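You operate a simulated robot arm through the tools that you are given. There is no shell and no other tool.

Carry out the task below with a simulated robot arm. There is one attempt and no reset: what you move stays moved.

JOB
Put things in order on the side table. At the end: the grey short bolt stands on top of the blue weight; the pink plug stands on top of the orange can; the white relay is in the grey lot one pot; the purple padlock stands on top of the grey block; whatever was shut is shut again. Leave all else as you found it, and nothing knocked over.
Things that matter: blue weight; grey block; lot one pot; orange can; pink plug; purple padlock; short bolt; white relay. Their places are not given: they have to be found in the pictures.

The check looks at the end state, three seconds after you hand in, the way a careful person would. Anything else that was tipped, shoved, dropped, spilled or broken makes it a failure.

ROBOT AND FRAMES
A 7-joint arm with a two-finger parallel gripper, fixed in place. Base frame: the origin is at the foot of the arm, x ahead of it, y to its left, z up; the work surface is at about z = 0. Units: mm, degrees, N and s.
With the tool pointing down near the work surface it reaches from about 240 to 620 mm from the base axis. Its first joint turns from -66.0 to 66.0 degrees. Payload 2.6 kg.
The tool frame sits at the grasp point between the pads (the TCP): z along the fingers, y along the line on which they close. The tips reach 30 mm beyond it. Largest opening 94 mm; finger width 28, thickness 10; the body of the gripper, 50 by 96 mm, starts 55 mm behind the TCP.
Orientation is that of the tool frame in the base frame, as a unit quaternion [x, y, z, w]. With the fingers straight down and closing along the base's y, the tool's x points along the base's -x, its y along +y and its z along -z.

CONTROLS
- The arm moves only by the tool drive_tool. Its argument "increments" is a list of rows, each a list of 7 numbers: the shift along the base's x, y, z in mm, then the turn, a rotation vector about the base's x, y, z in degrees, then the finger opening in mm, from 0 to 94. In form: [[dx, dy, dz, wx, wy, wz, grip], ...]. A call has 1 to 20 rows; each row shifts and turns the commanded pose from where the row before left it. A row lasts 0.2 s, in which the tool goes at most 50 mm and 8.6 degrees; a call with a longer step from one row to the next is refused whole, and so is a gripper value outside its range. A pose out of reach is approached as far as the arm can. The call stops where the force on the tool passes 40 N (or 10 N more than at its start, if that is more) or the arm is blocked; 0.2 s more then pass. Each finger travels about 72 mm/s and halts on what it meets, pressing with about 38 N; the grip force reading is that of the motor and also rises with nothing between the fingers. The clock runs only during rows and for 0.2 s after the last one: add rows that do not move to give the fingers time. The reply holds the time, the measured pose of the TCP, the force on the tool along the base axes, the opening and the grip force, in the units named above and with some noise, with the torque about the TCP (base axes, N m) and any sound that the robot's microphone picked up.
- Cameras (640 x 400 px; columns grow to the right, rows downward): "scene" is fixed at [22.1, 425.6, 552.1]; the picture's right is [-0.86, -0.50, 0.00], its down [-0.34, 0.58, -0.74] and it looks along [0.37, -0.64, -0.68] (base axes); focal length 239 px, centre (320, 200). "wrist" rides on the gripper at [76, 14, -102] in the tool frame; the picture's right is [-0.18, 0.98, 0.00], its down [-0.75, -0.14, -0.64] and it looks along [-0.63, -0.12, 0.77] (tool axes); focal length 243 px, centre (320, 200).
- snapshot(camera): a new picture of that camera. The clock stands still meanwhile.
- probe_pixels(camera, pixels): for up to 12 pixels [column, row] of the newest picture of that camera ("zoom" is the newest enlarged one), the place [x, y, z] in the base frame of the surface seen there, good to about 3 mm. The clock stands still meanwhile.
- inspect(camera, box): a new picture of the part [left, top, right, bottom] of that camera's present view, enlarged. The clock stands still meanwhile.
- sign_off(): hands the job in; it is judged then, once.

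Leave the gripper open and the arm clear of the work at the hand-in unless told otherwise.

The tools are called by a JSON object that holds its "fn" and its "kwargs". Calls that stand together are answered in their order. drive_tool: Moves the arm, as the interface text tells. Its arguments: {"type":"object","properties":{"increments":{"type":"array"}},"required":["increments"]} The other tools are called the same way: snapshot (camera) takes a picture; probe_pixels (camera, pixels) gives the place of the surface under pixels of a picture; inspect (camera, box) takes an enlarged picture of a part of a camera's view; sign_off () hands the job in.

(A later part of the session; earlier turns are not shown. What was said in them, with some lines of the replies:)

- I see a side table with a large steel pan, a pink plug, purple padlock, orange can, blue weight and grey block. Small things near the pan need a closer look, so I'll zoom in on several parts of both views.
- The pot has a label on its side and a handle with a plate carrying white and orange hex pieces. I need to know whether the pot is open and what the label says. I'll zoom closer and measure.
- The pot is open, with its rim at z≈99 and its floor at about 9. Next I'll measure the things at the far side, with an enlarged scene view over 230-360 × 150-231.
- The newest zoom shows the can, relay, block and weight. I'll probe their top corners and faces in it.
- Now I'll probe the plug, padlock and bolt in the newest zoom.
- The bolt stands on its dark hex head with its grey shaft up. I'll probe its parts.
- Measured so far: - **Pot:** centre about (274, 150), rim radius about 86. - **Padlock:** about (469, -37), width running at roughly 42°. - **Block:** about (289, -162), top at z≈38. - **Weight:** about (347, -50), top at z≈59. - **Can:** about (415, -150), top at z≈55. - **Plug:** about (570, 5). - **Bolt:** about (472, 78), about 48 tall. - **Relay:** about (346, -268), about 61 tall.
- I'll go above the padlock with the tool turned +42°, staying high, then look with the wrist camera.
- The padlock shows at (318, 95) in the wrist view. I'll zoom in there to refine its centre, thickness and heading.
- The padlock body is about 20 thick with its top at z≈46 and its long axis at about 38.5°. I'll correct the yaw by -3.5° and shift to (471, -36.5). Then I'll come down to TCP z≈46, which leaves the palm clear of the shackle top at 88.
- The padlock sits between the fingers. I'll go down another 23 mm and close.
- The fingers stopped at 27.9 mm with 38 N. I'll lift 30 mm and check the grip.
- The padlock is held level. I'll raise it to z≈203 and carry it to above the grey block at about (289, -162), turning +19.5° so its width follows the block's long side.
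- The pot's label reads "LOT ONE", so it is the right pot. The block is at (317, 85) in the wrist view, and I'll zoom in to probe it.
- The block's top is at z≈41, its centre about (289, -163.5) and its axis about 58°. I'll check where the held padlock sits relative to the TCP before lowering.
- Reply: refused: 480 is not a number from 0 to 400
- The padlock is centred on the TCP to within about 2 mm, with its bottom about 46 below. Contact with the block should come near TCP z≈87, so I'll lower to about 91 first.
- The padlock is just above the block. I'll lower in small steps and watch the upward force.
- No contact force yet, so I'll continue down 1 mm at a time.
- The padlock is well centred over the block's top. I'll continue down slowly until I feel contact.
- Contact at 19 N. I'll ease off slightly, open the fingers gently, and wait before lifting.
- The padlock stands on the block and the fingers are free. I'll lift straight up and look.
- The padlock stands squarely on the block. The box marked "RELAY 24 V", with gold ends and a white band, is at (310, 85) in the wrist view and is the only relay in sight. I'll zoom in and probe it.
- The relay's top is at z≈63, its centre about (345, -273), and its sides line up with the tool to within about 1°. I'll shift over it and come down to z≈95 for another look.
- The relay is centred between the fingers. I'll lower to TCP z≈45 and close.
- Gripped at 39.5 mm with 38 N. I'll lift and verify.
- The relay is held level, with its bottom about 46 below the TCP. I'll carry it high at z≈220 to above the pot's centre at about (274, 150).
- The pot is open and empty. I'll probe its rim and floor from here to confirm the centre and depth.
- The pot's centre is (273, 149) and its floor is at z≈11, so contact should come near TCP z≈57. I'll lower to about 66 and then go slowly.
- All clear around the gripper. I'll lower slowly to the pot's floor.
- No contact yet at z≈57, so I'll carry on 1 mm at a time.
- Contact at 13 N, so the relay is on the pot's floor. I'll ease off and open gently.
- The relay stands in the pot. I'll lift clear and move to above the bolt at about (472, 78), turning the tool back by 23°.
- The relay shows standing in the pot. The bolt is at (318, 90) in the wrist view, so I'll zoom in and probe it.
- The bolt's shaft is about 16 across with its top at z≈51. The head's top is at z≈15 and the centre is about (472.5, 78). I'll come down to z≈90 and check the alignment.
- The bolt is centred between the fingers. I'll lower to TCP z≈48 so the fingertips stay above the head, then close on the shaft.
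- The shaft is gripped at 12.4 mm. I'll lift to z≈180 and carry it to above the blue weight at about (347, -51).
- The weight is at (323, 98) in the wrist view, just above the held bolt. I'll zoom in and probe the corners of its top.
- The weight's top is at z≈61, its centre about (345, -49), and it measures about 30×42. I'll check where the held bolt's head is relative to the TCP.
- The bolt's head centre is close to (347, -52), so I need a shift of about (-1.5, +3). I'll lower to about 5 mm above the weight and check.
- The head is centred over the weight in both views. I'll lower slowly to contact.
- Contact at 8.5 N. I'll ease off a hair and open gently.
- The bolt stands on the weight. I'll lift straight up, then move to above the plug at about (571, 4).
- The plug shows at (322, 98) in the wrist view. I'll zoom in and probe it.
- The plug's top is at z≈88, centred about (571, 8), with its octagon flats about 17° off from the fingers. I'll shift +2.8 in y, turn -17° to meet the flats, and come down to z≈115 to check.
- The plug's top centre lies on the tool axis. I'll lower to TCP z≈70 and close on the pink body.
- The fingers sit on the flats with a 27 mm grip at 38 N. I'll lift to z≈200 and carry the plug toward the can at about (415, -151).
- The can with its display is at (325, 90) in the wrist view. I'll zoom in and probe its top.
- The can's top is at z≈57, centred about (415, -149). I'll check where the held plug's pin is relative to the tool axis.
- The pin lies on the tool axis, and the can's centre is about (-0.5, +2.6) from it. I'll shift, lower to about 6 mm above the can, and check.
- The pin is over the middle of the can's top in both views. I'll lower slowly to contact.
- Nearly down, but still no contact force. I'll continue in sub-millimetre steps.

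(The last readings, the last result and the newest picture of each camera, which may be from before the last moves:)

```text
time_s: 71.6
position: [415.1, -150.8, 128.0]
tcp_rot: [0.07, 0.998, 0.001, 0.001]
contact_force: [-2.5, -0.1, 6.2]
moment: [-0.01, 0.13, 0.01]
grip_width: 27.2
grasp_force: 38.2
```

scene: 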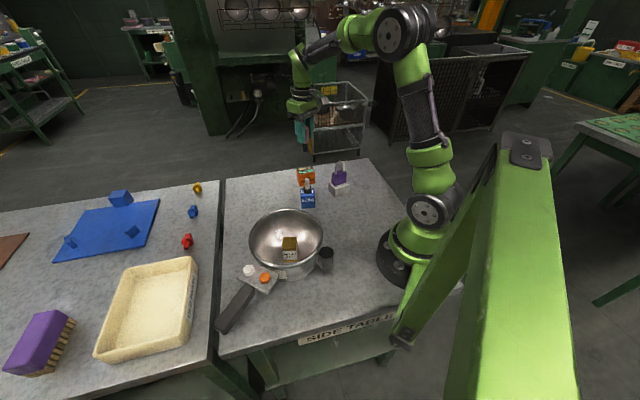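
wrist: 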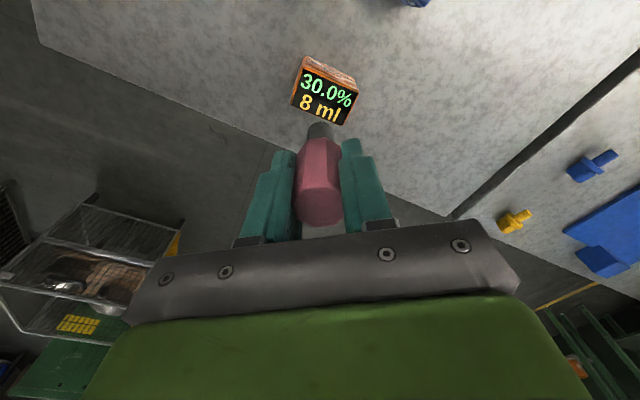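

Contact at 6 N. I'll open slowly in small steps so the plug isn't nudged.

{"fn": "drive_tool", "kwargs": {"increments": [[0, 0, 0.2, 0, 0, 0, 22], [0, 0, 0, 0, 0, 0, 26], [0, 0, 0, 0, 0, 0, 28], [0, 0, 0, 0, 0, 0, 31], [0, 0, 0, 0, 0, 0, 36], [0, 0, 0, 0, 0, 0, 44], [0, 0, 0, 0, 0, 0, 54], [0, 0, 0, 0, 0, 0, 60], [0, 0, 0, 0, 0, 0, 60]]}}

{"fn": "inspect", "kwargs": {"camera": "scene", "box": [276, 140, 340, 180]}}

{"fn": "snapshot", "kwargs": {"camera": "wrist"}}

```text
time_s: 73.6
position: [415.1, -148.9, 126.2]
tcp_rot: [0.069, 0.998, 0.0, 0.0]
contact_force: [0.9, 0.9, -0.1]
moment: [0.03, 0.0, 0.03]
grip_width: 60.1
grasp_force: 0.1
```

```text
10.00 times, centred on (308, 160) of scene
```

zoom: 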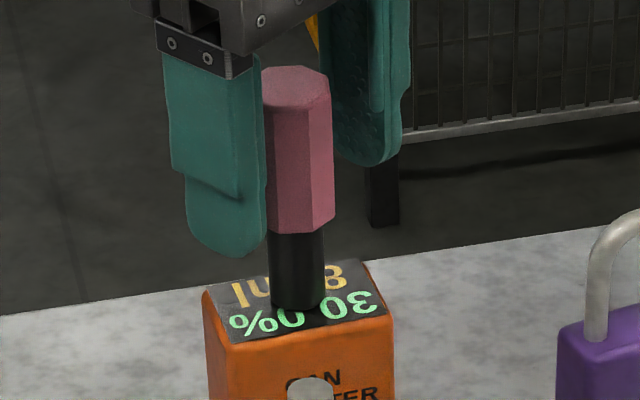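

```text
taken
```

wrist: 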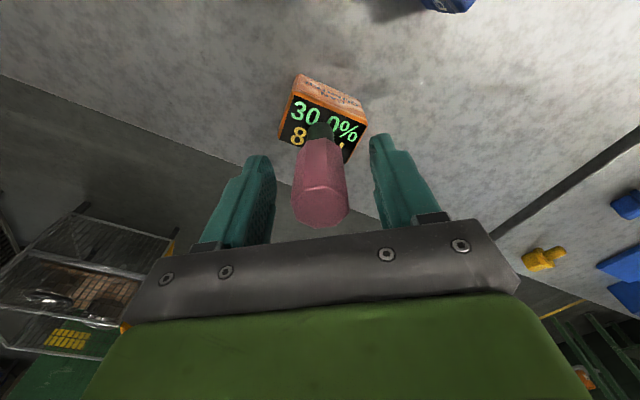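

The plug stands on the can and the fingers are clear of it. I'll lift straight up well above it, then back to a parked pose.

{"fn": "drive_tool", "kwargs": {"increments": [[0, 0, 4, 0, 0, 0, 60], [0, 0, 10, 0, 0, 0, 60], [0, 0, 20, 0, 0, 0, 60], [0, 0, 25, 0, 0, 0, 60], [0, 0, 25, 0, 0, 0, 60], [0, 0, 25, 0, 0, 0, 60], [0, 0, 25, 0, 0, 0, 70], [0, 0, 30, 0, 0, 0, 80], [0, 0, 30, 0, 0, 0, 94], [0, 0, 25, 0, 0, 0, 94], [-8, 20, 0, 0, 0, 4, 94], [-16, 30, 0, 0, 0, 4, 94], [-16, 30, 0, 0, 0, 0, 94], [-16, 26, 0, 0, 0, 0, 94], [0, 0, 0, 0, 0, 0, 94], [0, 0, 0, 0, 0, 0, 94]]}}

{"fn": "snapshot", "kwargs": {"camera": "scene"}}

{"fn": "snapshot", "kwargs": {"camera": "wrist"}}

{"fn": "inspect", "kwargs": {"camera": "scene", "box": [220, 140, 380, 240]}}

{"fn": "inspect", "kwargs": {"camera": "scene", "box": [200, 210, 360, 310]}}

```text
time_s: 77.0
position: [359.5, -43.3, 347.2]
tcp_rot: [0.0, 1.0, 0.0, 0.0]
contact_force: [-0.4, -0.4, 0.2]
moment: [-0.02, 0.02, 0.02]
grip_width: 93.9
grasp_force: 0.0
```

```text
taken
```

scene: 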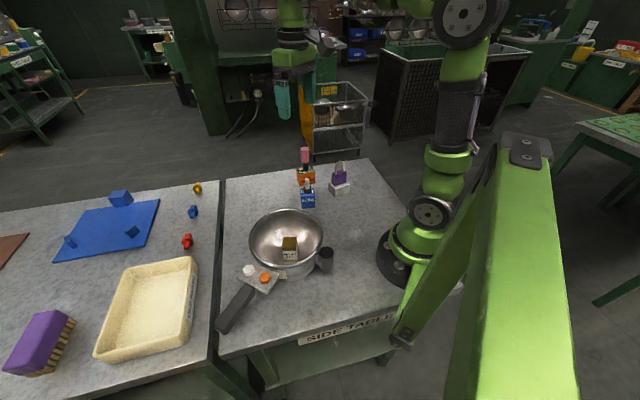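

```text
taken
```

wrist: 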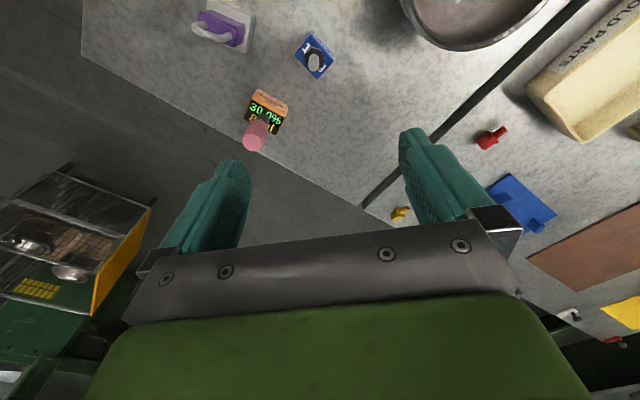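

```text
4.00 times, centred on (300, 190) of scene
```

zoom: 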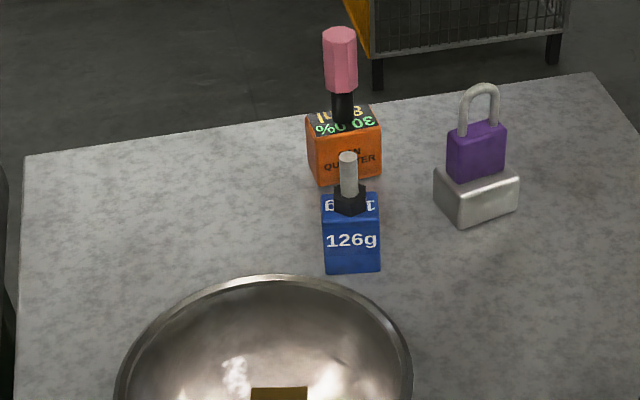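

```text
4.00 times, centred on (280, 260) of scene
```

zoom: 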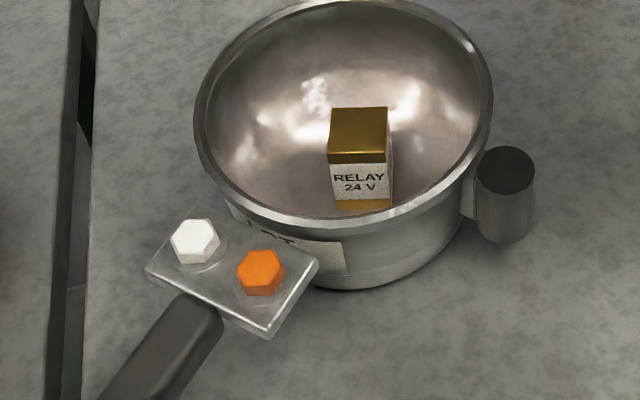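

All four goals look met: the bolt stands on the weight, the plug on the can, the padlock on the block, and the relay in the LOT ONE pot. The pot, its handle and its surroundings look the same as before. I saw nothing shut at the start, so there is nothing to close. The gripper is open and parked clear, so I'm handing in.

{"fn": "sign_off", "kwargs": {}}

```text
The job is handed in.
```

The job is handed in, and all four items were where you asked in the last pictures I took:

- **Short bolt:** stands on its head on top of the blue weight.
- **Pink plug:** stands on its pin on top of the orange can.
- **White relay:** stands inside the grey lot one pot. I took it to be the "RELAY 24 V" box with gold ends and a white band, because it was the only relay I could see.
- **Purple padlock:** stands on top of the grey block.

I saw nothing shut at the start, so there was nothing to close again. The weight, can, block and pot look to be where they were, and nothing was knocked over. The gripper is open and the arm is back near its starting position, clear of the table.
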